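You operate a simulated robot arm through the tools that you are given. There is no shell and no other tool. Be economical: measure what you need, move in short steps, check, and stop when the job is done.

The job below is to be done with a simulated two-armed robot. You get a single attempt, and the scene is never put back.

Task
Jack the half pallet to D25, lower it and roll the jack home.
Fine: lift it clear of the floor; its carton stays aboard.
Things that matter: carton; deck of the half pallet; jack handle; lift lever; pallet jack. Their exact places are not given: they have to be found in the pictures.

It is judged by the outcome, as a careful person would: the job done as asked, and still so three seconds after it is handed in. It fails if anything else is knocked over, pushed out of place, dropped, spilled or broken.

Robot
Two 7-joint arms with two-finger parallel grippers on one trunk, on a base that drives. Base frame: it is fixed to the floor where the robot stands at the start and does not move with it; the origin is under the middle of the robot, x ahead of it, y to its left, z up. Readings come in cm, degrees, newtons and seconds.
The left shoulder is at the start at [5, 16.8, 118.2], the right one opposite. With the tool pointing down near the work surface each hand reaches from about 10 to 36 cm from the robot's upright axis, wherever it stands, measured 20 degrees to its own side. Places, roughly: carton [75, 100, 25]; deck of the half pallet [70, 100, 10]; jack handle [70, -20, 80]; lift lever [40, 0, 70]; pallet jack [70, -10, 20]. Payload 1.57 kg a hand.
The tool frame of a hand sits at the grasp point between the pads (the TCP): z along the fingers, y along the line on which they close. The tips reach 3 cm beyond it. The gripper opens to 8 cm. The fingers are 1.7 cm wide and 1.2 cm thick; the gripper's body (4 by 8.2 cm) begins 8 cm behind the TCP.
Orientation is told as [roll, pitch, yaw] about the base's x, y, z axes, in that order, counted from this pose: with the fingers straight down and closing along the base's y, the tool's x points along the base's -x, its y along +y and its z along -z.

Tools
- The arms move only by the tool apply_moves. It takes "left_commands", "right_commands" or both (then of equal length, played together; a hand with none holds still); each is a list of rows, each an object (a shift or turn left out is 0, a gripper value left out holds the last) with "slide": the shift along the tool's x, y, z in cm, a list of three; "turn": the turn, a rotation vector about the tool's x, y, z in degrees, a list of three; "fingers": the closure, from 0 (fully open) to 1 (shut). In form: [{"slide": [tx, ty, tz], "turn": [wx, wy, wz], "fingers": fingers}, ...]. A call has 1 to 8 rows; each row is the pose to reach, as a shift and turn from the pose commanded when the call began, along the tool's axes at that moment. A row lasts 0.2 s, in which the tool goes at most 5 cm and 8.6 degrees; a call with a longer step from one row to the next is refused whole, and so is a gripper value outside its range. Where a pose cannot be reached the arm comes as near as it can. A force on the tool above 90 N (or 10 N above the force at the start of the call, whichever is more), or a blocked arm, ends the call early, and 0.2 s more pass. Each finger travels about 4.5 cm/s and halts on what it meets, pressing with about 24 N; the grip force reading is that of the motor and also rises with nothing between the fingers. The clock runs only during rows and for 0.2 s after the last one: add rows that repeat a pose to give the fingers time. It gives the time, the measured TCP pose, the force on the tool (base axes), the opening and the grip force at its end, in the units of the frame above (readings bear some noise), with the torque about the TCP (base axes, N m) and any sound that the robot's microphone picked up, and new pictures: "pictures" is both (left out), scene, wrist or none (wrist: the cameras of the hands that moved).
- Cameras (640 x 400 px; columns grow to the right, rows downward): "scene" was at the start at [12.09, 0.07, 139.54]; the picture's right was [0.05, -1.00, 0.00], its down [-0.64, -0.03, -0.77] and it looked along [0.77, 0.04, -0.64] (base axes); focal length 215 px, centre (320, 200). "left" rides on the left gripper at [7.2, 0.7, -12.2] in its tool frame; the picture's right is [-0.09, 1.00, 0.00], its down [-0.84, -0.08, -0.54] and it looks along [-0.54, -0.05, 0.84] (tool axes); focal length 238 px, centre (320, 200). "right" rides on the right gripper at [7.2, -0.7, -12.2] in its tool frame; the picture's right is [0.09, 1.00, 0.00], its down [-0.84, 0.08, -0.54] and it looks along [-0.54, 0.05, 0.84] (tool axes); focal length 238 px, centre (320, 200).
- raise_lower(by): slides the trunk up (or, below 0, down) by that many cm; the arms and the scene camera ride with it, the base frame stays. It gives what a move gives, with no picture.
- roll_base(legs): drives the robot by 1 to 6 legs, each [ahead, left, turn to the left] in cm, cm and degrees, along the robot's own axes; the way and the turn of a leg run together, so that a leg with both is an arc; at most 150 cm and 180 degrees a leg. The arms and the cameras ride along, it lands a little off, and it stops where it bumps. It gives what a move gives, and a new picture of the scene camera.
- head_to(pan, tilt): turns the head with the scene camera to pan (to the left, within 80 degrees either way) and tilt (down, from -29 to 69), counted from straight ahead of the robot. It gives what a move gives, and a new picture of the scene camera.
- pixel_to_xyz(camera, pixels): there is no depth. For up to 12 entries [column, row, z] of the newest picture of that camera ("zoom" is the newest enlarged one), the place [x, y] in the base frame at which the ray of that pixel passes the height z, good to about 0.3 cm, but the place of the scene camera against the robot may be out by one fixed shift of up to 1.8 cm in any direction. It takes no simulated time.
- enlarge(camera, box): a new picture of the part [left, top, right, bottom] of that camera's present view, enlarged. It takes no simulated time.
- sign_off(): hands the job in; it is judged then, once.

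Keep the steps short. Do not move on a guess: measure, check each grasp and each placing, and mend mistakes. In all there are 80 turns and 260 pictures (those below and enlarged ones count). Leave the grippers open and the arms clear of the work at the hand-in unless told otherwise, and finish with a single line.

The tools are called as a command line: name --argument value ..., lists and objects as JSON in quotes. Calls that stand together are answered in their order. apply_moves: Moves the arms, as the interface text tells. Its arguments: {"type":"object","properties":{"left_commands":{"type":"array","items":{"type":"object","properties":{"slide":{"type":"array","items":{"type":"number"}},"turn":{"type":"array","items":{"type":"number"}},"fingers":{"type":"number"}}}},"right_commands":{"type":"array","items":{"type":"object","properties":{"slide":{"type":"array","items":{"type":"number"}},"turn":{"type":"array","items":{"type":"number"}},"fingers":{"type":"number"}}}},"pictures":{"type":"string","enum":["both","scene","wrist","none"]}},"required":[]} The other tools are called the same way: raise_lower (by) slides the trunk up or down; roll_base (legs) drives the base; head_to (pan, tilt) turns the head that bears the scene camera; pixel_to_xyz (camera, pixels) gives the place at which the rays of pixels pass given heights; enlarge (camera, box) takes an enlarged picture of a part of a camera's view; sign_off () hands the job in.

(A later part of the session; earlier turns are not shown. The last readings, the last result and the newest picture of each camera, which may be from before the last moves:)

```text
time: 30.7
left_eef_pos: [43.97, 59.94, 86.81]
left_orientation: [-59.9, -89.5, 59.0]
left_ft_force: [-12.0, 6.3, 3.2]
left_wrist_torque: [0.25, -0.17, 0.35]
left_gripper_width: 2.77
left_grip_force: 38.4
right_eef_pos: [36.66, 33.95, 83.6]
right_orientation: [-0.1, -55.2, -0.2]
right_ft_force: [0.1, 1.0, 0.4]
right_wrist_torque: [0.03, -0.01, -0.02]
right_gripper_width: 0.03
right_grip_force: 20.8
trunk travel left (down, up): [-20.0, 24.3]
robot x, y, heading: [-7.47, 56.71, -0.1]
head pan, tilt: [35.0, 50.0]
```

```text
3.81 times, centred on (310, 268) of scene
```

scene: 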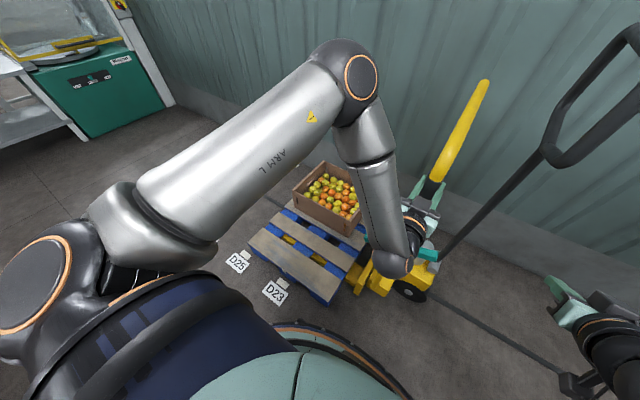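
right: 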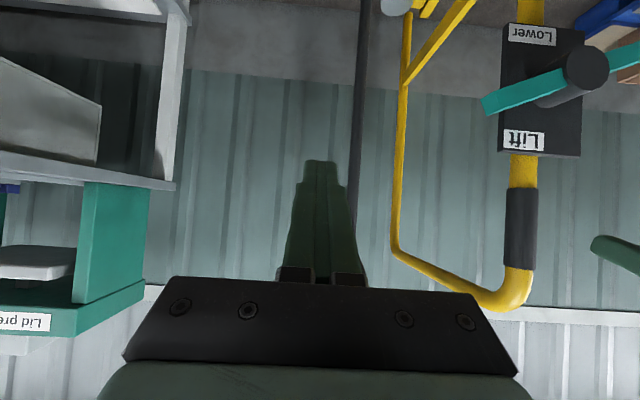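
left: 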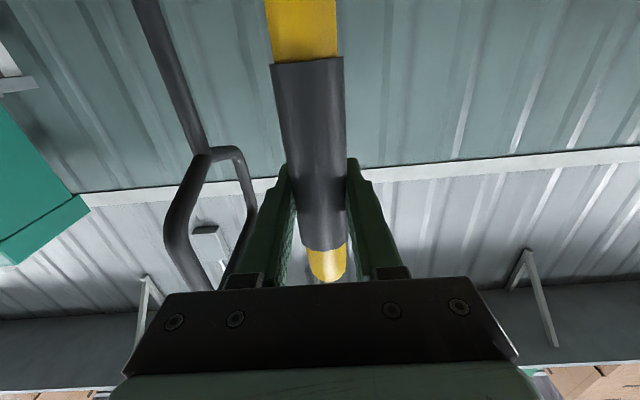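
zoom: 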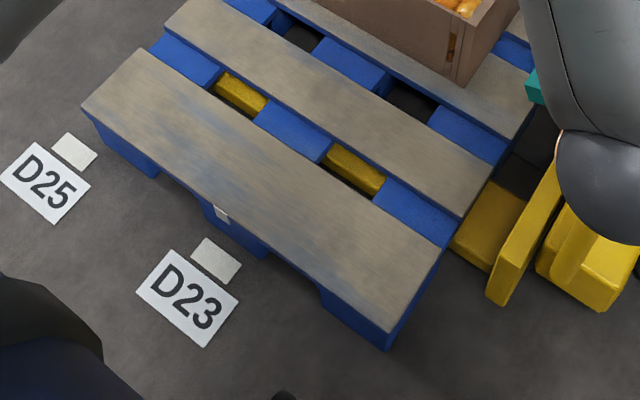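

Pallet spans y 74.7–129.8, its centre tick at 102.2 vs marks 102.5 (D23) and 132.1 (D25). Heel gap ≈6 cm; advance 3.5 more and then handle the lever.

roll_base --legs '[[0, 3.5, 0]]'

apply_moves --right_commands '[{"slide": [0, 0, 0]}]' --pictures "wrist"

```text
time: 31.6
left_eef_pos: [44.11, 62.64, 86.79]
left_orientation: [-58.1, -89.4, 56.4]
left_ft_force: [5.5, -10.9, 1.6]
left_wrist_torque: [0.7, 0.14, 0.54]
left_gripper_width: 2.81
left_grip_force: 37.8
right_eef_pos: [36.82, 37.17, 83.33]
right_orientation: [0.1, -55.2, -0.3]
right_ft_force: [-0.3, -0.2, -0.2]
right_wrist_torque: [0.02, 0.0, 0.04]
right_gripper_width: 0.0
right_grip_force: 21.4
trunk travel left (down, up): [-20.0, 24.3]
robot x, y, heading: [-7.71, 60.49, 0.1]
head pan, tilt: [35.0, 50.0]
```

scene: 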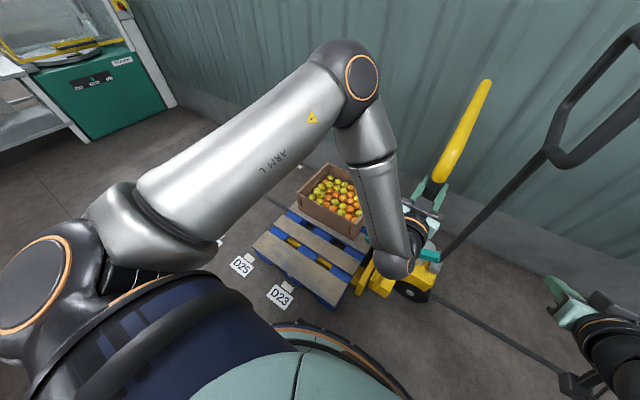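

```text
time: 32.0
left_eef_pos: [43.99, 62.85, 86.7]
left_orientation: [-56.8, -89.3, 55.2]
left_ft_force: [0.0, -2.9, -0.3]
left_wrist_torque: [0.19, 0.21, -0.49]
left_gripper_width: 2.78
left_grip_force: 38.0
right_eef_pos: [36.68, 37.16, 83.35]
right_orientation: [0.1, -55.2, -0.3]
right_ft_force: [0.4, -0.5, 0.0]
right_wrist_torque: [-0.02, -0.01, 0.0]
right_gripper_width: 0.0
right_grip_force: 21.5
trunk travel left (down, up): [-20.0, 24.3]
robot x, y, heading: [-7.44, 60.04, -0.0]
head pan, tilt: [35.0, 50.0]
```

right: 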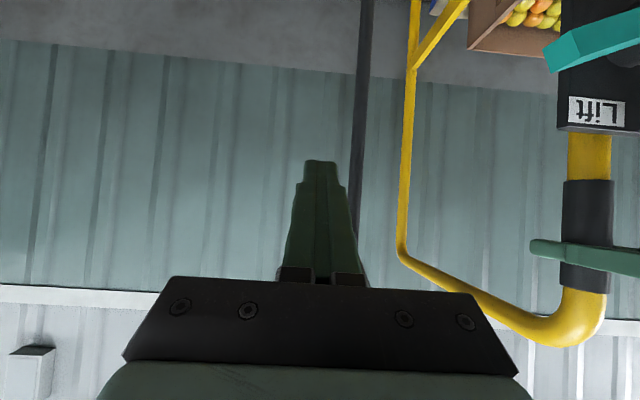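

Forks are in. For "Lift", pressing the lever's +y end down does the same as raising its −y end, which suits the left hand. I release the sleeve and retract.

apply_moves --left_commands '[{"fingers": 0}, {"fingers": 0}, {"fingers": 0}, {"fingers": 0}, {"slide": [0, 0, -4], "fingers": 0}, {"slide": [0, 0, -8], "fingers": 0}, {"slide": [0, 0, -12], "fingers": 0}, {"slide": [0, 0, -14], "fingers": 0}]' --pictures "none"

raise_lower --by -10

apply_moves --left_commands '[{"slide": [0, 2, 0], "fingers": 0}, {"slide": [0, 4, 0], "fingers": 1}, {"slide": [0, 6, 0], "fingers": 1}, {"slide": [0, 6, 0], "fingers": 1}, {"slide": [0, 6, 0], "fingers": 1}]'

```text
time: 33.9
left_eef_pos: [32.02, 63.6, 87.86]
left_orientation: [-120.0, -89.4, 118.7]
left_ft_force: [1.2, -0.6, 0.1]
left_wrist_torque: [0.02, 0.0, -0.03]
left_gripper_width: 8.0
left_grip_force: 0.0
left hand out of reach, approached as far as the arm can: row 8
right_eef_pos: [36.73, 37.23, 83.4]
right_orientation: [0.0, -55.3, -0.3]
right_ft_force: [-0.6, 0.4, 0.8]
right_wrist_torque: [0.01, 0.03, 0.01]
right_gripper_width: 0.0
right_grip_force: 21.5
trunk travel left (down, up): [-20.0, 24.3]
robot x, y, heading: [-7.7, 60.49, -0.3]
head pan, tilt: [35.0, 50.0]
```

```text
time: 35.2
left_eef_pos: [32.13, 63.55, 77.87]
left_orientation: [-97.5, -89.4, 95.9]
left_ft_force: [0.3, 0.0, -0.1]
left_wrist_torque: [0.0, 0.01, -0.03]
left_gripper_width: 8.01
left_grip_force: 0.2
right_eef_pos: [36.68, 37.19, 73.43]
right_orientation: [0.0, -55.2, -0.4]
right_ft_force: [0.1, -0.7, 0.7]
right_wrist_torque: [0.01, 0.02, -0.03]
right_gripper_width: 0.03
right_grip_force: 21.0
trunk travel left (down, up): [-10.0, 34.3]
robot x, y, heading: [-7.76, 60.04, 0.1]
head pan, tilt: [35.0, 50.0]
```

```text
time: 36.4
left_eef_pos: [31.95, 67.85, 78.89]
left_orientation: [-31.8, -89.3, 30.2]
left_ft_force: [-0.2, 1.1, 0.0]
left_wrist_torque: [0.0, 0.0, 0.04]
left_gripper_width: 0.0
left_grip_force: 4.1
left hand out of reach, approached as far as the arm can: row 2, 3, 4, 5
right_eef_pos: [36.65, 37.15, 73.36]
right_orientation: [0.0, -55.2, -0.3]
right_ft_force: [-0.2, -1.1, 0.3]
right_wrist_torque: [0.0, 0.01, -0.02]
right_gripper_width: 0.0
right_grip_force: 21.2
trunk travel left (down, up): [-10.0, 34.3]
robot x, y, heading: [-7.54, 60.17, -0.0]
head pan, tilt: [35.0, 50.0]
```

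scene: 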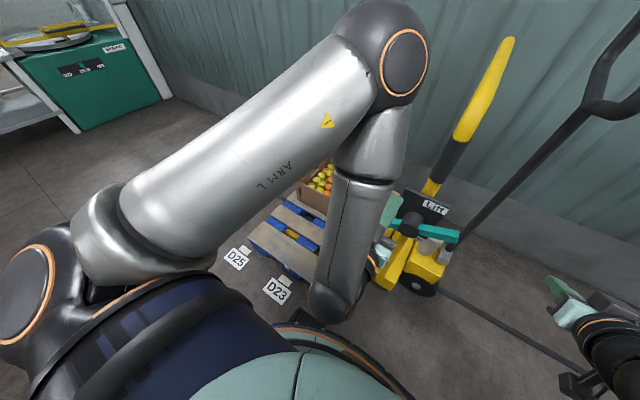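
left: 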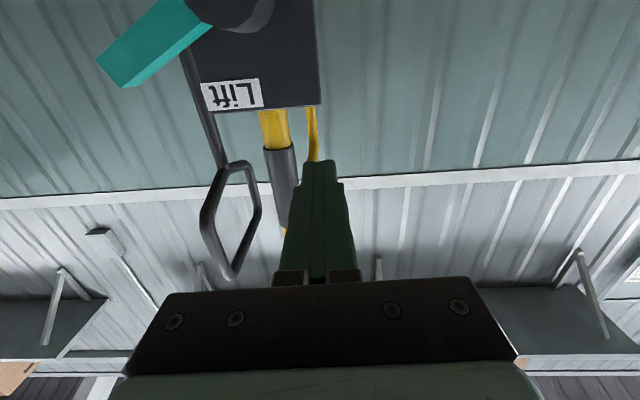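

Arm's wrist limits closer-in motion. Measure the lever's visible parts from both views.

enlarge --camera "scene" --box '[350, 160, 490, 300]'

pixel_to_xyz --camera "left" --pixels '[[112, 70, 66], [112, 70, 68], [112, 70, 70], [195, 15, 60], [195, 15, 64], [195, 15, 66], [320, 105, 72], [320, 105, 74], [320, 105, 76]]'

pixel_to_xyz --camera "scene" --pixels '[[458, 238, 64], [458, 238, 68], [393, 226, 62], [393, 226, 66], [437, 208, 74], [412, 228, 64]]'

```text
2.86 times, centred on (420, 230) of scene
```

zoom: 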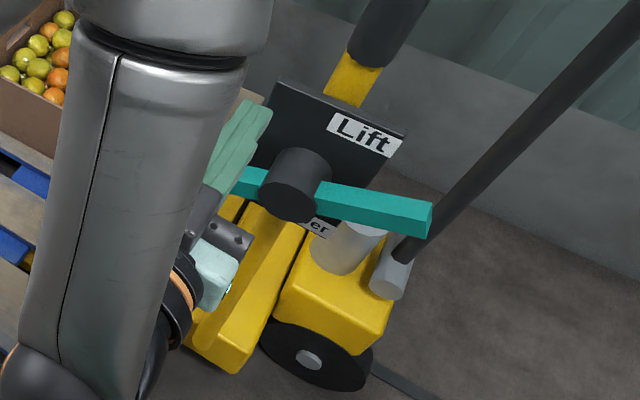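

```text
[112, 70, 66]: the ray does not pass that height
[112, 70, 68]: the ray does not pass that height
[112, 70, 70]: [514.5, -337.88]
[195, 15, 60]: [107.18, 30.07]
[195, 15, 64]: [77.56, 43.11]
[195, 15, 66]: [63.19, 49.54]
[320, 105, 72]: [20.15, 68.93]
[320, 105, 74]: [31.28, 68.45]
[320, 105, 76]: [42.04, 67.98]
```

```text
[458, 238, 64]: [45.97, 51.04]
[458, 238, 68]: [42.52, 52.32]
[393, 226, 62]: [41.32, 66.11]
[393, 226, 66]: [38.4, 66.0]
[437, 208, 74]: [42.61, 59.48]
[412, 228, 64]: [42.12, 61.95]
```

Lever +y end should be near [37,70,62], −y end near [37,54.4,71]. Tilt the closed left fingers forward-down above the +y end.

apply_moves --left_commands '[{"slide": [1, 0.7, 1], "turn": [0, 8, 0]}, {"slide": [2, 1.4, 2], "turn": [0, 16, 0]}, {"slide": [3, 2, 2.5], "turn": [0, 24, 0]}, {"slide": [4, 2, 2.5], "turn": [0, 32, 0]}]'

enlarge --camera "scene" --box '[350, 160, 490, 300]'

```text
time: 37.4
left_eef_pos: [34.64, 69.78, 74.96]
left_orientation: [-0.9, -57.3, -1.1]
left_ft_force: [-0.7, 0.4, 0.3]
left_wrist_torque: [-0.01, 0.0, -0.01]
left_gripper_width: 0.0
left_grip_force: 21.5
right_eef_pos: [36.58, 37.29, 73.38]
right_orientation: [0.0, -55.3, -0.3]
right_ft_force: [0.9, -1.1, -0.5]
right_wrist_torque: [0.03, 0.03, -0.01]
right_gripper_width: 0.0
right_grip_force: 21.2
trunk travel left (down, up): [-10.0, 34.3]
robot x, y, heading: [-7.89, 60.07, -0.2]
head pan, tilt: [35.0, 50.0]
```

scene: 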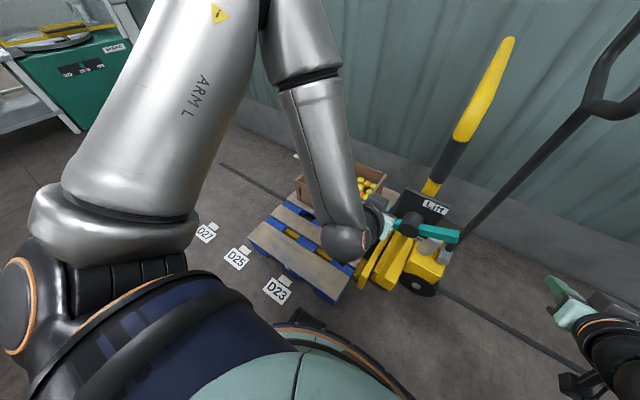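
left: 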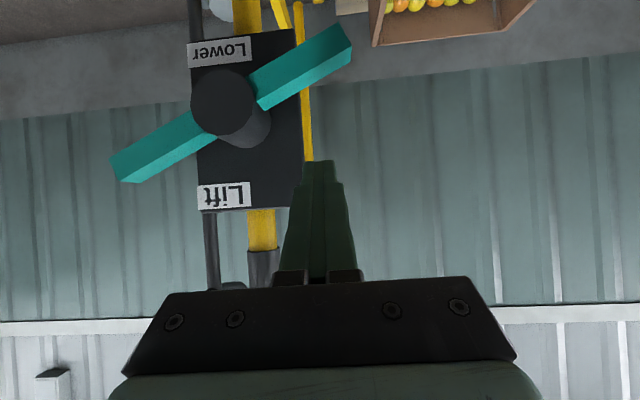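

```text
2.86 times, centred on (420, 230) of scene
```

zoom: 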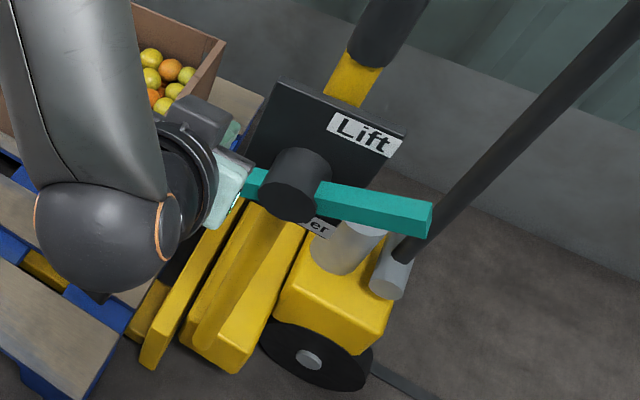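

Excellent view: +y end of the lever at (335,50), −y end at (120,170). Locate the +y end.

pixel_to_xyz --camera "left" --pixels '[[340, 50, 56], [340, 50, 60], [340, 50, 64], [225, 100, 62], [225, 100, 66], [225, 100, 70], [120, 170, 70], [120, 170, 72], [120, 170, 75], [222, 190, 74], [220, 50, 56], [220, 50, 60]]'

```text
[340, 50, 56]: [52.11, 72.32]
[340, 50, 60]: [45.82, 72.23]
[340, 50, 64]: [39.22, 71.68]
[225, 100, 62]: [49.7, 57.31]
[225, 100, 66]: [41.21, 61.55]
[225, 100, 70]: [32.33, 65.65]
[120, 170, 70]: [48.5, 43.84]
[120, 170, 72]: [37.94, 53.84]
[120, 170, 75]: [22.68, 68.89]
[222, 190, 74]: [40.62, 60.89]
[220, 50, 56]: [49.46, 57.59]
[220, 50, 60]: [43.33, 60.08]
```

Hub ≈[40,62.8,68.3], +y end ≈[38,71.6,64.7]. Press down with fingertips at y≈68.6, watching force.

apply_moves --left_commands '[{"slide": [0.87, -1, 2.34]}, {"slide": [2.55, -1.2, 3.42]}, {"slide": [4.24, -1.2, 4.5]}, {"slide": [5.5, -1.2, 5.3]}, {"slide": [6.77, -1.2, 6.12]}, {"slide": [7.6, -1.2, 6.66]}, {"slide": [8.45, -1.2, 7.2]}]'

enlarge --camera "scene" --box '[230, 160, 490, 320]'

```text
time: 38.4
left_eef_pos: [35.99, 67.92, 69.18]
left_orientation: [-2.2, -60.2, -0.4]
left_ft_force: [-34.4, 0.1, 41.1]
left_wrist_torque: [-0.45, -0.16, -0.39]
left_gripper_width: 0.05
left_grip_force: 21.3
right_eef_pos: [36.39, 37.31, 73.84]
right_orientation: [0.0, -55.5, -0.3]
right_ft_force: [0.2, -0.7, 0.1]
right_wrist_torque: [0.0, 0.03, -0.01]
right_gripper_width: 0.0
right_grip_force: 21.8
trunk travel left (down, up): [-10.0, 34.3]
robot x, y, heading: [-8.31, 60.41, 0.1]
head pan, tilt: [35.0, 50.0]
stopped in row 5 (left hand): the force on the tool passed its limit at 105 N (the readings are from after the stop); the commanded pose is now the measured one
```

scene: 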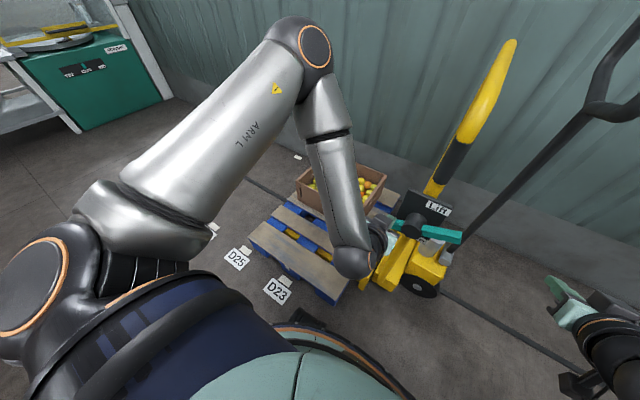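
left: 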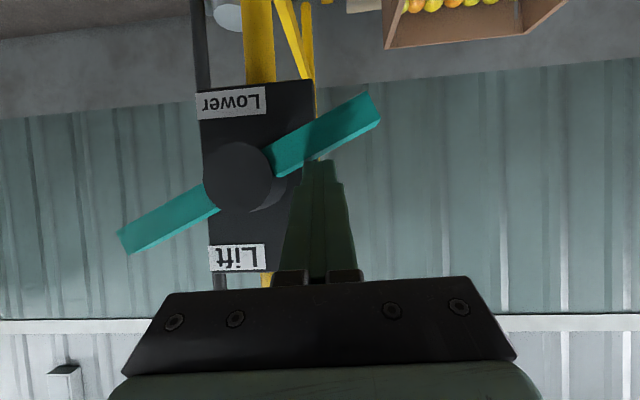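

```text
2.46 times, centred on (360, 240) of scene
```

zoom: 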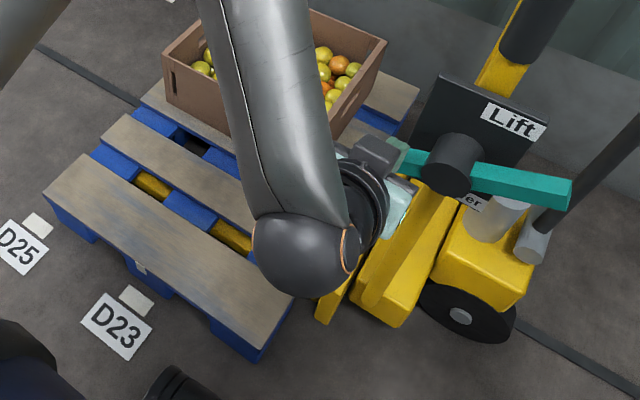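

Contact with the bar's top came fast and hard (105 N); lever not visibly moved. I lift slightly, go further out to y≈69.5, and press slowly.

apply_moves --left_commands '[{"slide": [-1.3, 1.5, -0.75]}, {"slide": [-0.6, 1.8, -0.3]}, {"slide": [0, 1.8, 0]}, {"slide": [0.4, 1.8, 0.2]}, {"slide": [0.7, 1.8, 0.4]}, {"slide": [1.0, 1.8, 0.6]}, {"slide": [1.3, 1.8, 0.75]}, {"slide": [1.6, 1.8, 0.9]}]' --pictures "wrist"

```text
time: 40.2
left_eef_pos: [36.99, 69.85, 67.91]
left_orientation: [-2.8, -61.8, 0.6]
left_ft_force: [4.2, 3.3, 14.3]
left_wrist_torque: [-0.13, -0.31, 0.11]
left_gripper_width: 0.0
left_grip_force: 21.1
right_eef_pos: [36.64, 37.42, 73.43]
right_orientation: [-0.1, -55.3, -0.2]
right_ft_force: [-0.4, 0.4, 0.2]
right_wrist_torque: [-0.01, 0.0, 0.02]
right_gripper_width: 0.01
right_grip_force: 21.3
trunk travel left (down, up): [-10.0, 34.3]
robot x, y, heading: [-7.88, 60.28, 0.3]
head pan, tilt: [35.0, 50.0]
stopped in row 8 (left hand): the force on the tool passed its limit at 94 N (the readings are from after the stop); the commanded pose is now the measured one
```

left: 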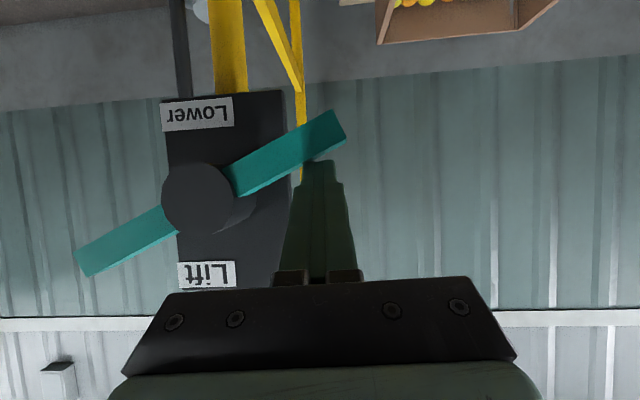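

The lever is against a stop in that direction, so it currently stands at "Lower" (+y end down); Lift must be the opposite: −y end down / +y end up. I withdraw the left hand and bring the right one above the −y end.

apply_moves --left_commands '[{"slide": [-3, 1, -2]}, {"slide": [-5.5, 2, -4.5]}, {"slide": [-5.5, 3, -7]}, {"slide": [-5.5, 3, -7]}]' --right_commands '[{"slide": [-2, 4, -1.4]}, {"slide": [-4.1, 8.5, -2.85]}, {"slide": [-4.1, 13, -2.85]}, {"slide": [-4.1, 17.3, -2.85]}]'

```text
refused: row 2 steps farther than a row can; nothing moved
```

apply_moves --left_commands '[{"slide": [-3, 1, -2]}, {"slide": [-5.5, 2, -4.5]}, {"slide": [-5.5, 3, -7]}, {"slide": [-5.5, 3, -7]}, {"slide": [-5.5, 3, -7]}]' --right_commands '[{"slide": [-2, 3.5, -1.4]}, {"slide": [-4.1, 7, -2.85]}, {"slide": [-4.1, 11, -2.85]}, {"slide": [-4.1, 15, -2.85]}, {"slide": [-4.1, 17.3, -2.85]}]'

```text
time: 41.4
left_eef_pos: [33.69, 72.84, 75.57]
left_orientation: [-2.5, -61.1, 0.2]
left_ft_force: [-0.1, -0.2, 0.0]
left_wrist_torque: [-0.01, -0.03, 0.0]
left_gripper_width: 0.0
left_grip_force: 21.4
left hand out of reach, approached as far as the arm can: row 3, 4, 5
right_eef_pos: [36.56, 54.53, 78.31]
right_orientation: [-0.1, -55.2, -0.1]
right_ft_force: [0.9, -0.5, 0.1]
right_wrist_torque: [-0.01, 0.0, -0.01]
right_gripper_width: 0.0
right_grip_force: 20.6
trunk travel left (down, up): [-10.0, 34.3]
robot x, y, heading: [-8.0, 60.55, -0.1]
head pan, tilt: [35.0, 50.0]
```

scene: 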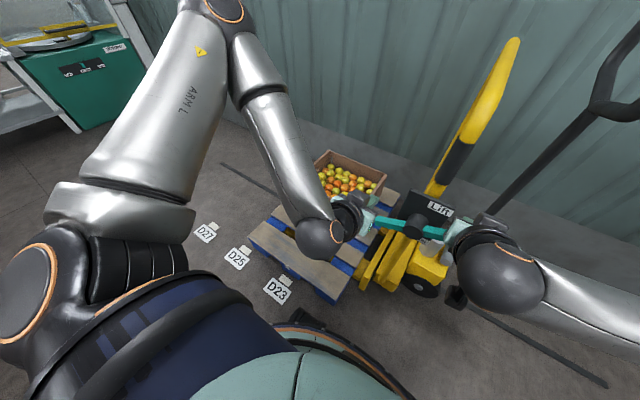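
right: 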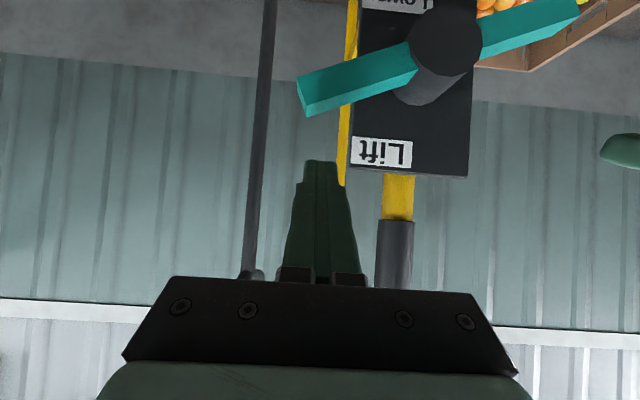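
left: 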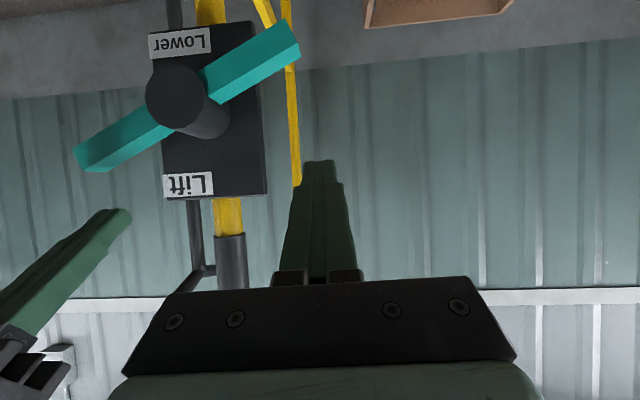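

Right fingertip is right above the −y end. Press down slowly.

apply_moves --right_commands '[{"slide": [1.6, 0.8, 1.1]}, {"slide": [2.9, 0.8, 2.0]}, {"slide": [3.7, 0.8, 2.55]}, {"slide": [4.5, 0.8, 3.1]}, {"slide": [5.3, 0.8, 3.7]}, {"slide": [6.2, 0.8, 4.3]}, {"slide": [7.0, 0.8, 4.9]}, {"slide": [7.8, 0.8, 5.4]}]'

```text
time: 43.2
left_eef_pos: [33.74, 72.79, 75.57]
left_orientation: [-2.4, -61.0, 0.3]
left_ft_force: [0.5, 0.2, 0.2]
left_wrist_torque: [-0.01, -0.01, -0.01]
left_gripper_width: 0.01
left_grip_force: 21.1
right_eef_pos: [36.75, 55.33, 68.88]
right_orientation: [0.0, -55.2, -0.3]
right_ft_force: [0.1, 0.2, 0.0]
right_wrist_torque: [0.03, 0.01, -0.01]
right_gripper_width: 0.03
right_grip_force: 21.2
trunk travel left (down, up): [-10.0, 34.3]
robot x, y, heading: [-8.07, 60.43, -0.3]
head pan, tilt: [35.0, 50.0]
```

scene: 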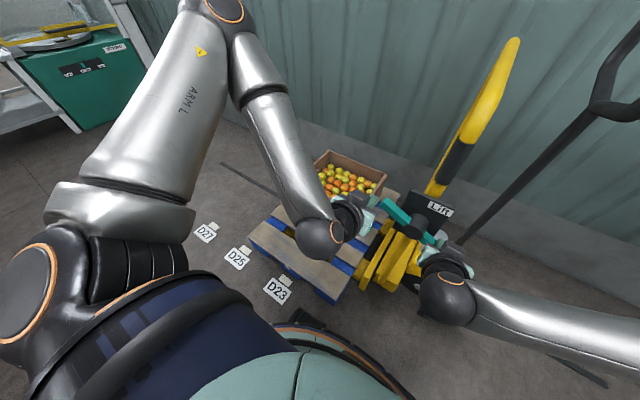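
right: 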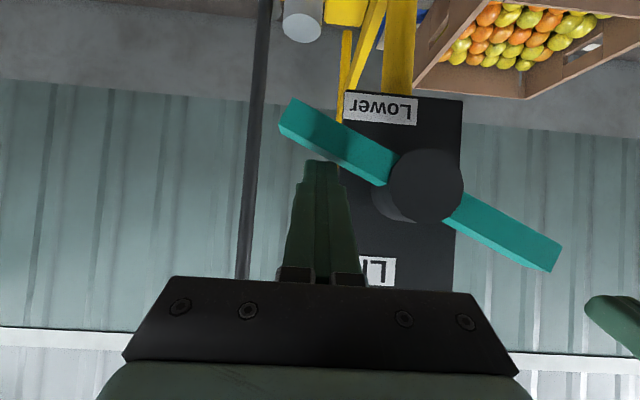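

The lever swung easily. See whether anything rose.

enlarge --camera "scene" --box '[230, 160, 490, 320]'

enlarge --camera "right" --box '[240, 0, 640, 320]'

```text
2.46 times, centred on (360, 240) of scene
```

zoom: 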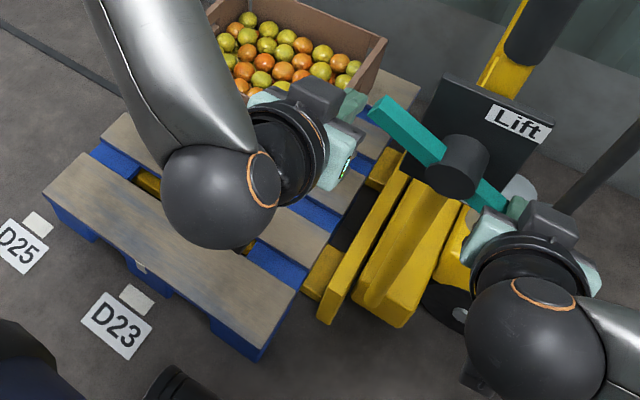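

```text
1.25 times, centred on (440, 160) of right
```

zoom: 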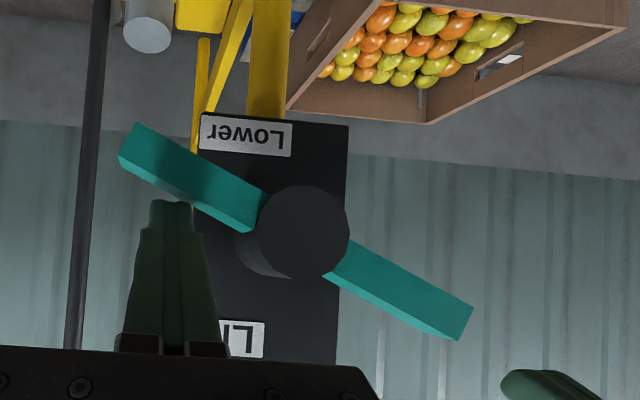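

No visible rise yet. Wait 1.6 s and recheck.

apply_moves --right_commands '[{}, {}, {}, {}, {}, {}, {}, {}]' --pictures "none"

enlarge --camera "scene" --box '[230, 160, 490, 320]'

head_to --pan 10 --tilt 35

```text
time: 45.0
left_eef_pos: [33.63, 72.84, 75.48]
left_orientation: [-2.6, -61.1, 0.2]
left_ft_force: [-0.6, 0.1, -0.4]
left_wrist_torque: [0.0, 0.02, -0.02]
left_gripper_width: 0.0
left_grip_force: 21.8
right_eef_pos: [36.74, 55.27, 68.89]
right_orientation: [0.0, -55.2, -0.2]
right_ft_force: [-0.6, 1.1, 0.1]
right_wrist_torque: [-0.02, -0.01, 0.0]
right_gripper_width: 0.01
right_grip_force: 21.2
trunk travel left (down, up): [-10.0, 34.3]
robot x, y, heading: [-7.95, 60.06, -0.1]
head pan, tilt: [35.0, 50.0]
```

```text
2.46 times, centred on (360, 240) of scene
```

zoom: 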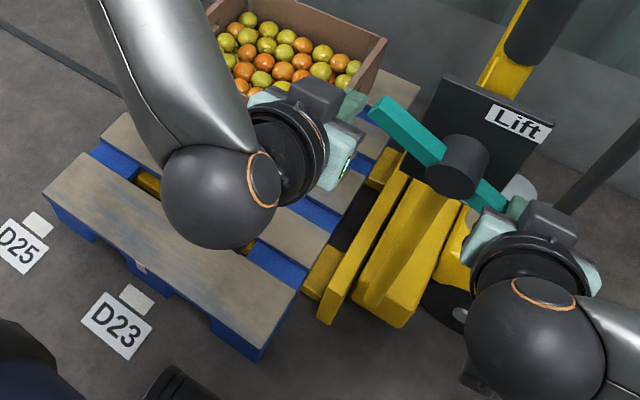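

```text
time: 45.9
left_eef_pos: [33.6, 72.89, 75.54]
left_orientation: [-2.5, -61.1, 0.1]
left_ft_force: [-0.3, -0.4, 0.1]
left_wrist_torque: [-0.02, 0.02, -0.01]
left_gripper_width: 0.0
left_grip_force: 21.0
right_eef_pos: [36.78, 55.4, 68.89]
right_orientation: [0.0, -55.2, -0.3]
right_ft_force: [-0.8, -0.6, -0.2]
right_wrist_torque: [0.0, 0.01, -0.02]
right_gripper_width: 0.0
right_grip_force: 21.4
trunk travel left (down, up): [-10.0, 34.3]
robot x, y, heading: [-7.74, 60.46, 0.2]
head pan, tilt: [10.0, 35.0]
```

scene: 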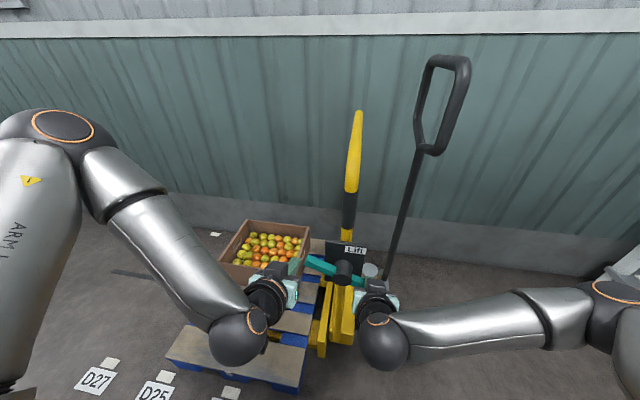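

Not lifted: −y end down is "Lower". I return the lever to "Lift" (press +y end down with left) and watch; the tiller is probably to be pumped. Right hand rises first out of the way.

apply_moves --right_commands '[{"slide": [-2, 0, -1.4]}, {"slide": [-4.5, -1, -3.1]}, {"slide": [-6.6, -3, -4.6]}, {"slide": [-6.6, -6, -4.6]}, {"slide": [-6.6, -9, -4.6]}, {"slide": [-6.6, -12, -4.6]}, {"slide": [-6.6, -12, -4.6]}, {"slide": [-6.6, -12, -4.6]}]' --left_commands '[{"slide": [-0.97, -2.2, 1.75]}, {"slide": [-0.97, -2.2, 1.75]}, {"slide": [0.78, -2.2, 2.72]}, {"slide": [2.09, -2.2, 3.45]}, {"slide": [3.4, -2.2, 4.2]}, {"slide": [4.4, -2.2, 4.7]}, {"slide": [5.1, -2.2, 5.1]}, {"slide": [5.4, -2.2, 5.25]}]'

```text
time: 47.7
left_eef_pos: [35.6, 70.4, 68.47]
left_orientation: [-2.5, -61.2, 0.2]
left_ft_force: [0.6, 0.1, -0.2]
left_wrist_torque: [0.0, 0.0, 0.0]
left_gripper_width: 0.0
left_grip_force: 21.1
right_eef_pos: [36.53, 43.21, 76.98]
right_orientation: [-0.1, -55.2, -0.3]
right_ft_force: [-0.1, -0.6, 0.2]
right_wrist_torque: [0.01, 0.02, 0.01]
right_gripper_width: 0.0
right_grip_force: 21.7
trunk travel left (down, up): [-10.0, 34.3]
robot x, y, heading: [-7.33, 60.32, 0.3]
head pan, tilt: [10.0, 35.0]
```

scene: 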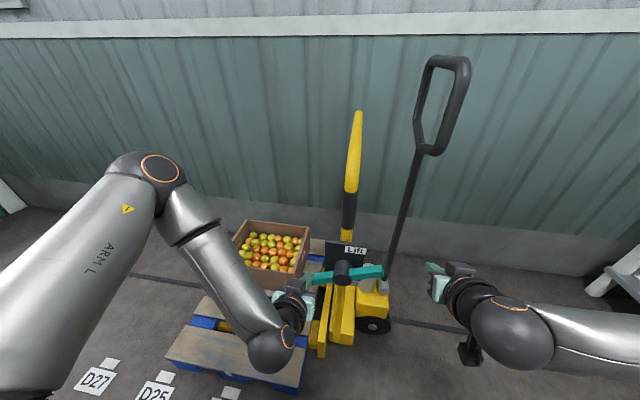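
right: 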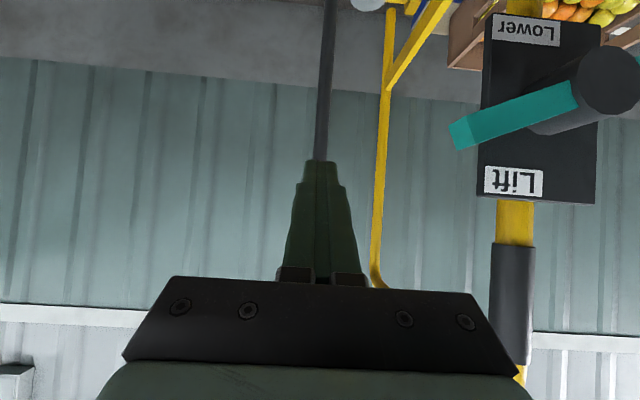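
left: 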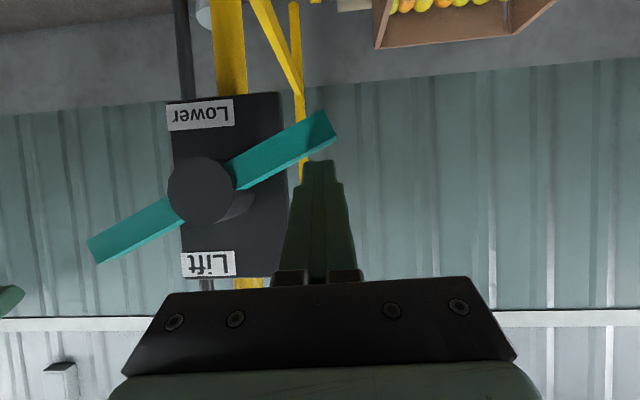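

Lever is back on "Lift", still no rise, so the tiller must be pumped. I retract the left hand up and locate the tiller loop.

apply_moves --left_commands '[{"slide": [-3, 0, -2]}, {"slide": [-6.5, 0, -4]}, {"slide": [-10.5, 1, -6]}, {"slide": [-14, 2, -8]}]' --right_commands '[{"slide": [0, -4, 0]}, {"slide": [0, -8, 0]}, {"slide": [0, -12, 0]}, {"slide": [0, -15, 0]}]'

enlarge --camera "scene" --box '[330, 40, 530, 340]'

pixel_to_xyz --camera "scene" --pixels '[[433, 62, 90], [433, 62, 100], [433, 62, 106], [466, 70, 90], [466, 70, 100], [466, 70, 106], [418, 148, 80], [418, 148, 85], [438, 150, 80], [438, 150, 85], [392, 260, 35], [392, 260, 45]]'

```text
time: 48.7
left_eef_pos: [35.43, 72.81, 84.51]
left_orientation: [-2.3, -61.0, 0.1]
left_ft_force: [0.3, 0.1, 0.3]
left_wrist_torque: [0.01, 0.0, 0.0]
left_gripper_width: 0.02
left_grip_force: 21.8
right_eef_pos: [36.41, 28.36, 77.24]
right_orientation: [-0.2, -55.2, 0.0]
right_ft_force: [0.0, 0.2, 0.1]
right_wrist_torque: [0.0, 0.01, -0.02]
right_gripper_width: 0.0
right_grip_force: 21.4
trunk travel left (down, up): [-10.0, 34.3]
robot x, y, heading: [-7.92, 60.04, -0.3]
head pan, tilt: [10.0, 35.0]
```

scene: 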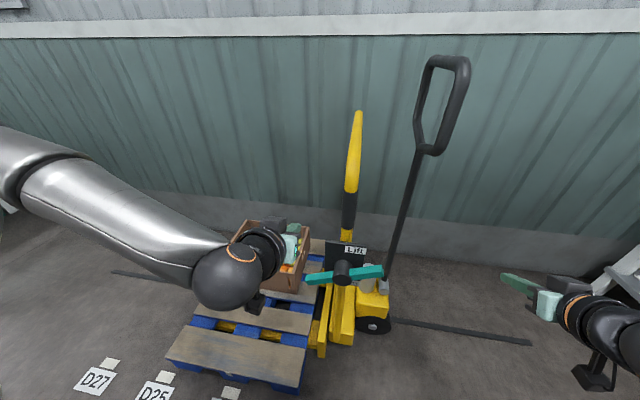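
right: 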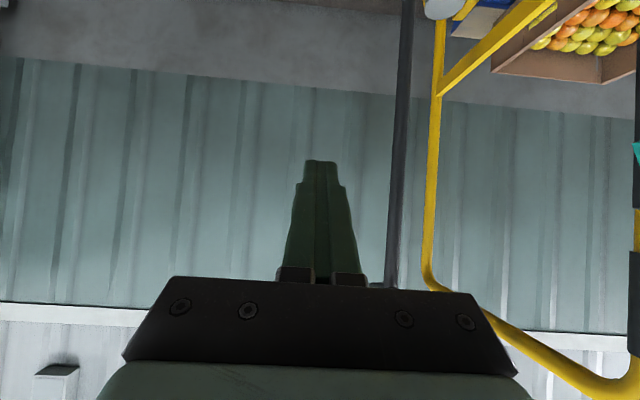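
left: 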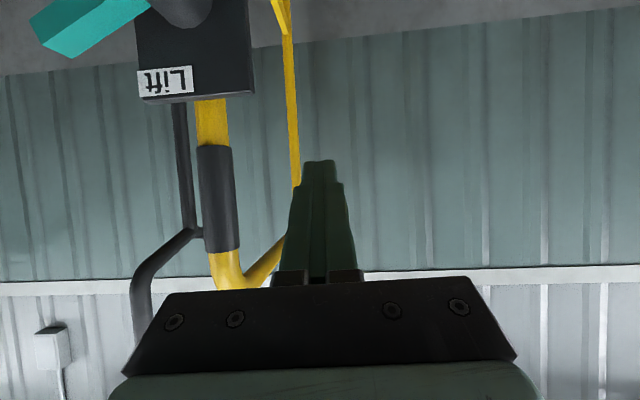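

```text
1.33 times, centred on (430, 190) of scene
```

zoom: 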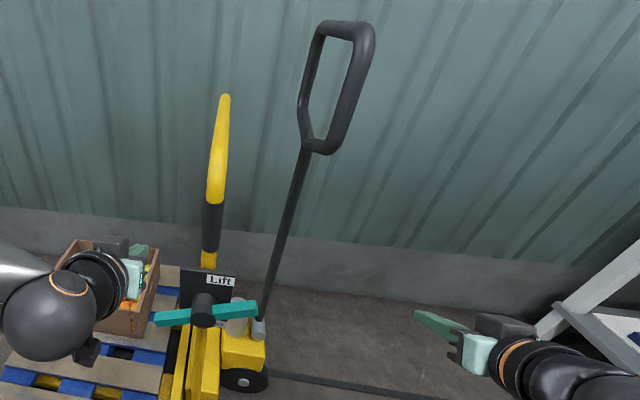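

```text
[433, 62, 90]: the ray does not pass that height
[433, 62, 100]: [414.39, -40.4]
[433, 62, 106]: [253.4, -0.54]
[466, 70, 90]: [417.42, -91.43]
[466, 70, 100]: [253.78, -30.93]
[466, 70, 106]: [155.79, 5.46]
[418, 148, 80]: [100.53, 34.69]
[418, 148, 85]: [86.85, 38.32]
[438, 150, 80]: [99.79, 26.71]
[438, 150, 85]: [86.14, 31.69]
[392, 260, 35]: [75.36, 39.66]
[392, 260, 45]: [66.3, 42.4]
```

The tiller stands nearly upright; its loop lies in the x–z plane with the near vertical bar at roughly [57,42,94–111], hinging about x. I reposition: left hand aside (+y), trunk up, base forward 8 and right 15.

apply_moves --left_commands '[{"slide": [0, 4.5, 0]}, {"slide": [0, 9, 0]}, {"slide": [0, 13, 0]}]' --pictures "none"

raise_lower --by 15

roll_base --legs '[[7, -15, 0]]'

head_to --pan 0 --tilt 35

```text
time: 49.5
left_eef_pos: [37.08, 86.1, 84.12]
left_orientation: [-2.6, -61.1, 0.1]
left_ft_force: [-0.4, 0.3, 0.5]
left_wrist_torque: [0.04, 0.0, -0.03]
left_gripper_width: 0.0
left_grip_force: 21.2
left hand out of reach, approached as far as the arm can: row 1, 2, 3
right_eef_pos: [36.31, 28.37, 76.88]
right_orientation: [0.0, -55.2, -0.2]
right_ft_force: [0.0, 0.3, -0.2]
right_wrist_torque: [0.02, 0.02, -0.01]
right_gripper_width: 0.0
right_grip_force: 20.7
trunk travel left (down, up): [-10.0, 34.3]
robot x, y, heading: [-7.95, 60.75, -0.1]
head pan, tilt: [10.0, 35.0]
```

```text
time: 51.3
left_eef_pos: [37.07, 86.07, 99.22]
left_orientation: [-2.5, -61.0, 0.2]
left_ft_force: [0.5, 0.3, -0.2]
left_wrist_torque: [0.01, -0.03, 0.0]
left_gripper_width: 0.01
left_grip_force: 21.2
right_eef_pos: [36.37, 28.37, 92.04]
right_orientation: [0.0, -55.2, -0.2]
right_ft_force: [-0.1, 0.8, 0.3]
right_wrist_torque: [0.0, -0.01, 0.01]
right_gripper_width: 0.0
right_grip_force: 21.1
trunk travel left (down, up): [-25.0, 19.3]
robot x, y, heading: [-7.83, 60.12, -0.0]
head pan, tilt: [10.0, 35.0]
```

```text
time: 53.2
left_eef_pos: [44.02, 71.08, 99.27]
left_orientation: [-2.3, -61.1, 0.2]
left_ft_force: [-0.1, 0.6, -0.4]
left_wrist_torque: [0.0, -0.01, 0.0]
left_gripper_width: 0.0
left_grip_force: 21.1
right_eef_pos: [43.25, 13.38, 92.11]
right_orientation: [0.0, -55.1, -0.2]
right_ft_force: [0.0, -1.0, -0.3]
right_wrist_torque: [0.01, 0.02, 0.0]
right_gripper_width: 0.01
right_grip_force: 21.4
trunk travel left (down, up): [-25.0, 19.3]
robot x, y, heading: [-0.97, 45.27, 0.1]
head pan, tilt: [10.0, 35.0]
```

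scene: 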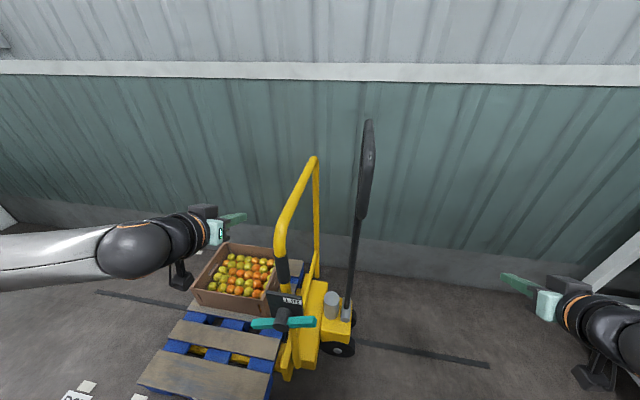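

```text
time: 54.0
left_eef_pos: [43.97, 71.11, 99.15]
left_orientation: [-2.5, -61.1, 0.2]
left_ft_force: [0.8, 0.3, -0.5]
left_wrist_torque: [-0.01, -0.03, 0.0]
left_gripper_width: 0.0
left_grip_force: 21.1
right_eef_pos: [43.24, 13.49, 92.0]
right_orientation: [0.0, -55.2, -0.2]
right_ft_force: [-0.3, 0.0, 0.1]
right_wrist_torque: [-0.02, -0.02, 0.0]
right_gripper_width: 0.0
right_grip_force: 21.5
trunk travel left (down, up): [-25.0, 19.3]
robot x, y, heading: [-0.75, 45.09, -0.2]
head pan, tilt: [0.0, 35.0]
```

scene: 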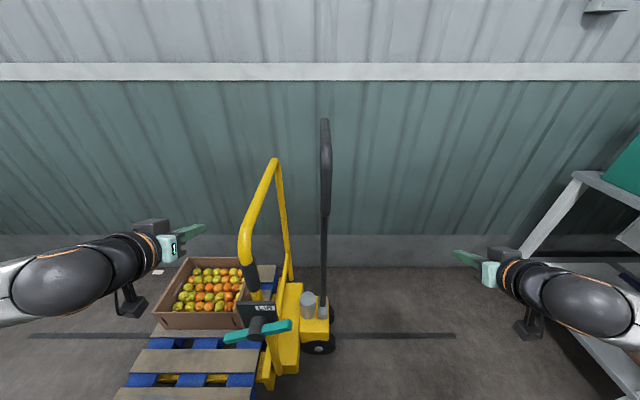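

Tiller is edge-on at column 325: y≈44, upright. Bring the right hand, open and level, in front of the near bar at z≈100.

apply_moves --right_commands '[{"slide": [-1.3, 4.4, -0.9], "turn": [0, -5, 0], "fingers": 0}, {"slide": [-2.6, 8.8, -1.8], "turn": [0, -10, 0]}, {"slide": [-3.9, 13.2, -2.7], "turn": [0, -15, 0]}, {"slide": [-5.2, 17.6, -3.6], "turn": [0, -20, 0]}, {"slide": [-6.6, 22, -4.6], "turn": [0, -25, 0]}, {"slide": [-6.6, 26.5, -4.6], "turn": [0, -30, 0]}, {"slide": [-6.6, 30.5, -4.6], "turn": [0, -35, 0]}]'

```text
time: 55.5
left_eef_pos: [44.05, 71.24, 99.14]
left_orientation: [-2.5, -61.2, 0.2]
left_ft_force: [0.0, -0.9, -0.2]
left_wrist_torque: [0.03, 0.01, 0.01]
left_gripper_width: 0.0
left_grip_force: 20.9
right_eef_pos: [43.43, 43.8, 100.02]
right_orientation: [179.6, -89.8, -179.9]
right_ft_force: [0.0, 0.1, 0.1]
right_wrist_torque: [0.02, 0.01, 0.02]
right_gripper_width: 7.99
right_grip_force: 0.0
right hand out of reach, approached as far as the arm can: row 2, 3, 4
trunk travel left (down, up): [-25.0, 19.3]
robot x, y, heading: [-0.91, 45.36, -0.4]
head pan, tilt: [0.0, 35.0]
```

scene: 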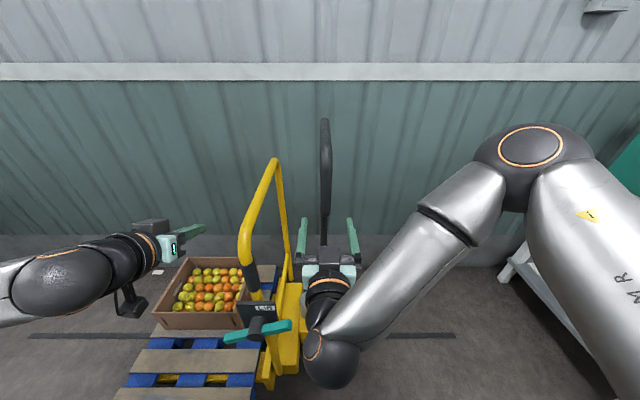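
right: 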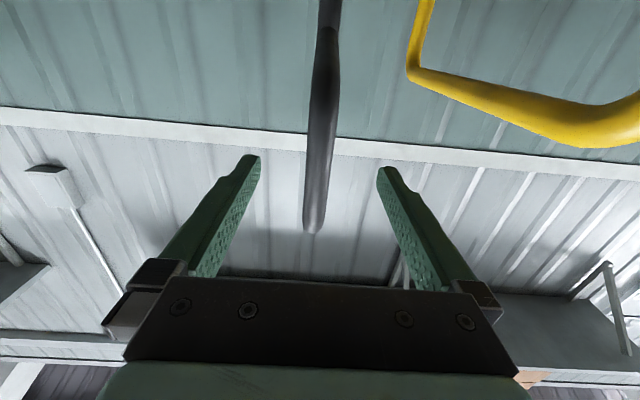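

The near bar lies centred between the fingers. Forward 11 cm.

apply_moves --right_commands '[{"slide": [0, 0, 4]}, {"slide": [0, 0, 8]}, {"slide": [0, 0, 11]}]' --pictures "both"

```text
time: 56.4
left_eef_pos: [44.06, 71.15, 99.16]
left_orientation: [-2.4, -61.2, 0.2]
left_ft_force: [-0.2, 0.2, -0.5]
left_wrist_torque: [0.0, 0.01, -0.01]
left_gripper_width: 0.0
left_grip_force: 21.6
right_eef_pos: [54.38, 43.92, 100.26]
right_orientation: [-170.7, -89.8, 170.5]
right_ft_force: [-0.1, 1.0, 0.3]
right_wrist_torque: [0.01, 0.01, -0.01]
right_gripper_width: 8.02
right_grip_force: 0.0
trunk travel left (down, up): [-25.0, 19.3]
robot x, y, heading: [-1.07, 45.61, 0.0]
head pan, tilt: [0.0, 35.0]
```

scene: 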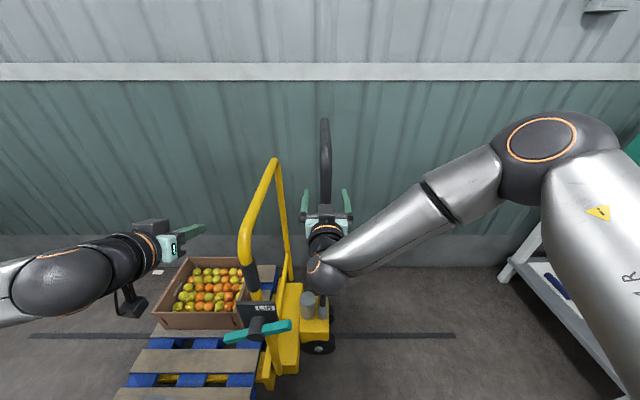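
right: 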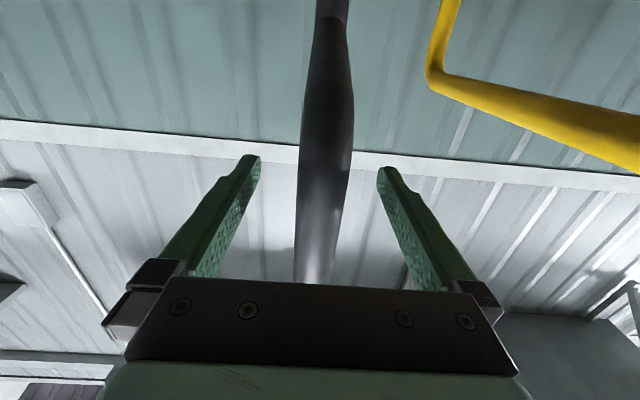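

The bar is between the pads (≈2.9 cm thick). Close to a loose cage and swing the tiller gently toward −y along its arc.

apply_moves --right_commands '[{"slide": [0, 0, 1], "fingers": 0.5}, {"slide": [0, 0, 1], "fingers": 0.5}, {"slide": [0, 0, 1], "fingers": 0.5}, {"slide": [0.1, -3, 1], "fingers": 0.5}, {"slide": [0.3, -6, 1], "fingers": 0.5}, {"slide": [0.6, -9, 1], "fingers": 0.5}, {"slide": [0.9, -12, 1], "fingers": 0.5}, {"slide": [1.4, -15, 1], "fingers": 0.5}]' --pictures "both"

```text
time: 58.1
left_eef_pos: [44.05, 71.15, 99.25]
left_orientation: [-2.5, -61.1, 0.2]
left_ft_force: [0.1, 0.3, 0.4]
left_wrist_torque: [0.01, -0.01, -0.02]
left_gripper_width: 0.01
left_grip_force: 21.2
right_eef_pos: [54.37, 34.43, 101.71]
right_orientation: [-2.8, -89.6, 1.5]
right_ft_force: [0.2, 2.8, -0.6]
right_wrist_torque: [0.04, -0.07, -0.04]
right_gripper_width: 4.26
right_grip_force: 1.3
right hand out of reach, approached as far as the arm can: row 6, 7, 8
trunk travel left (down, up): [-25.0, 19.3]
robot x, y, heading: [-0.57, 45.27, 0.1]
head pan, tilt: [0.0, 35.0]
```

scene: 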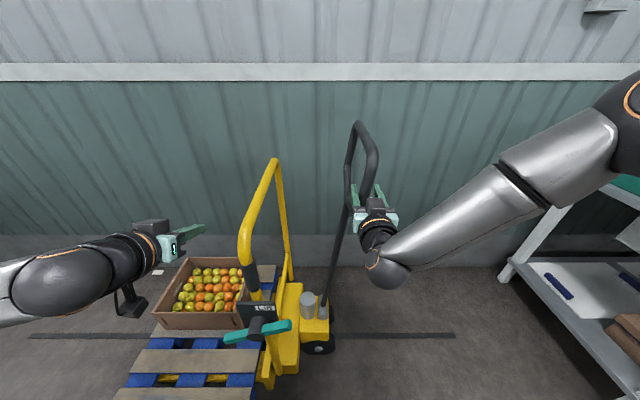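
right: 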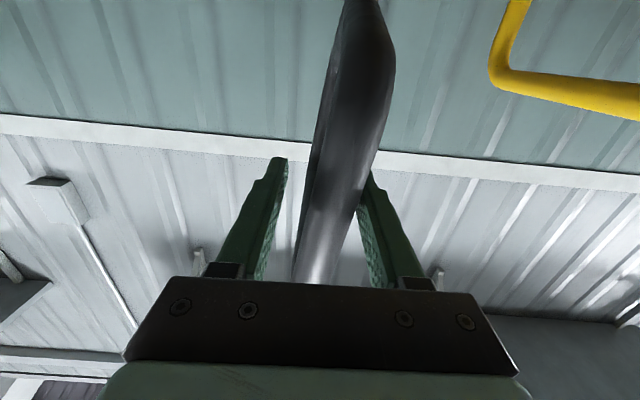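

The tiller swings with ~3 N and the jack stays put; arm's limit reached, so continue the stroke by rolling the base −y.

roll_base --legs '[[0, -20, 0]]'

enlarge --camera "scene" --box '[100, 200, 400, 400]'

```text
time: 60.5
left_eef_pos: [43.98, 51.13, 99.07]
left_orientation: [-2.5, -61.0, 0.3]
left_ft_force: [-0.1, -0.5, -0.3]
left_wrist_torque: [0.0, 0.0, -0.01]
left_gripper_width: 0.01
left_grip_force: 21.3
right_eef_pos: [54.34, 14.74, 101.76]
right_orientation: [-1.4, -89.7, 0.3]
right_ft_force: [0.7, 2.6, 2.2]
right_wrist_torque: [0.07, 0.01, -0.11]
right_gripper_width: 4.26
right_grip_force: 1.5
trunk travel left (down, up): [-25.0, 19.3]
robot x, y, heading: [-0.55, 25.27, -0.1]
head pan, tilt: [0.0, 35.0]
```

scene: 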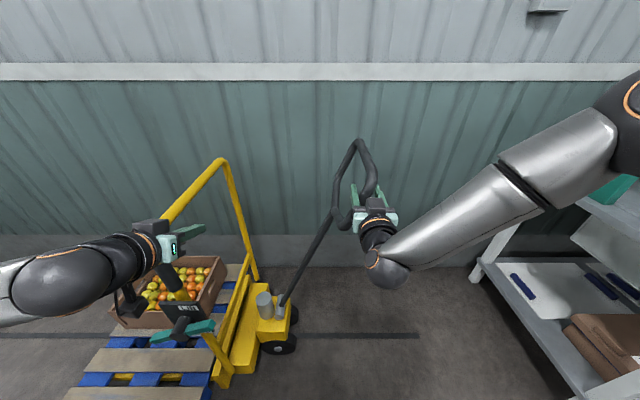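

```text
2.00 times, centred on (250, 300) of scene
```

zoom: 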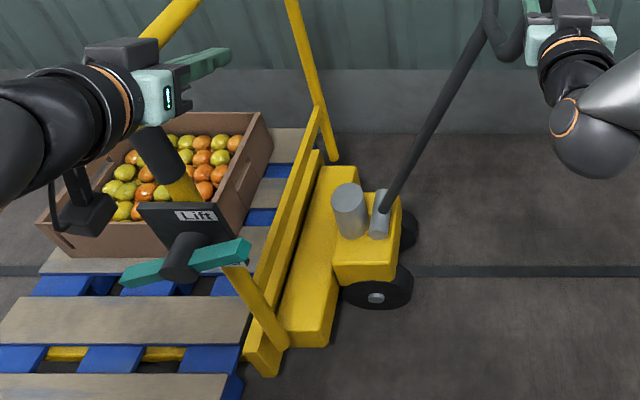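

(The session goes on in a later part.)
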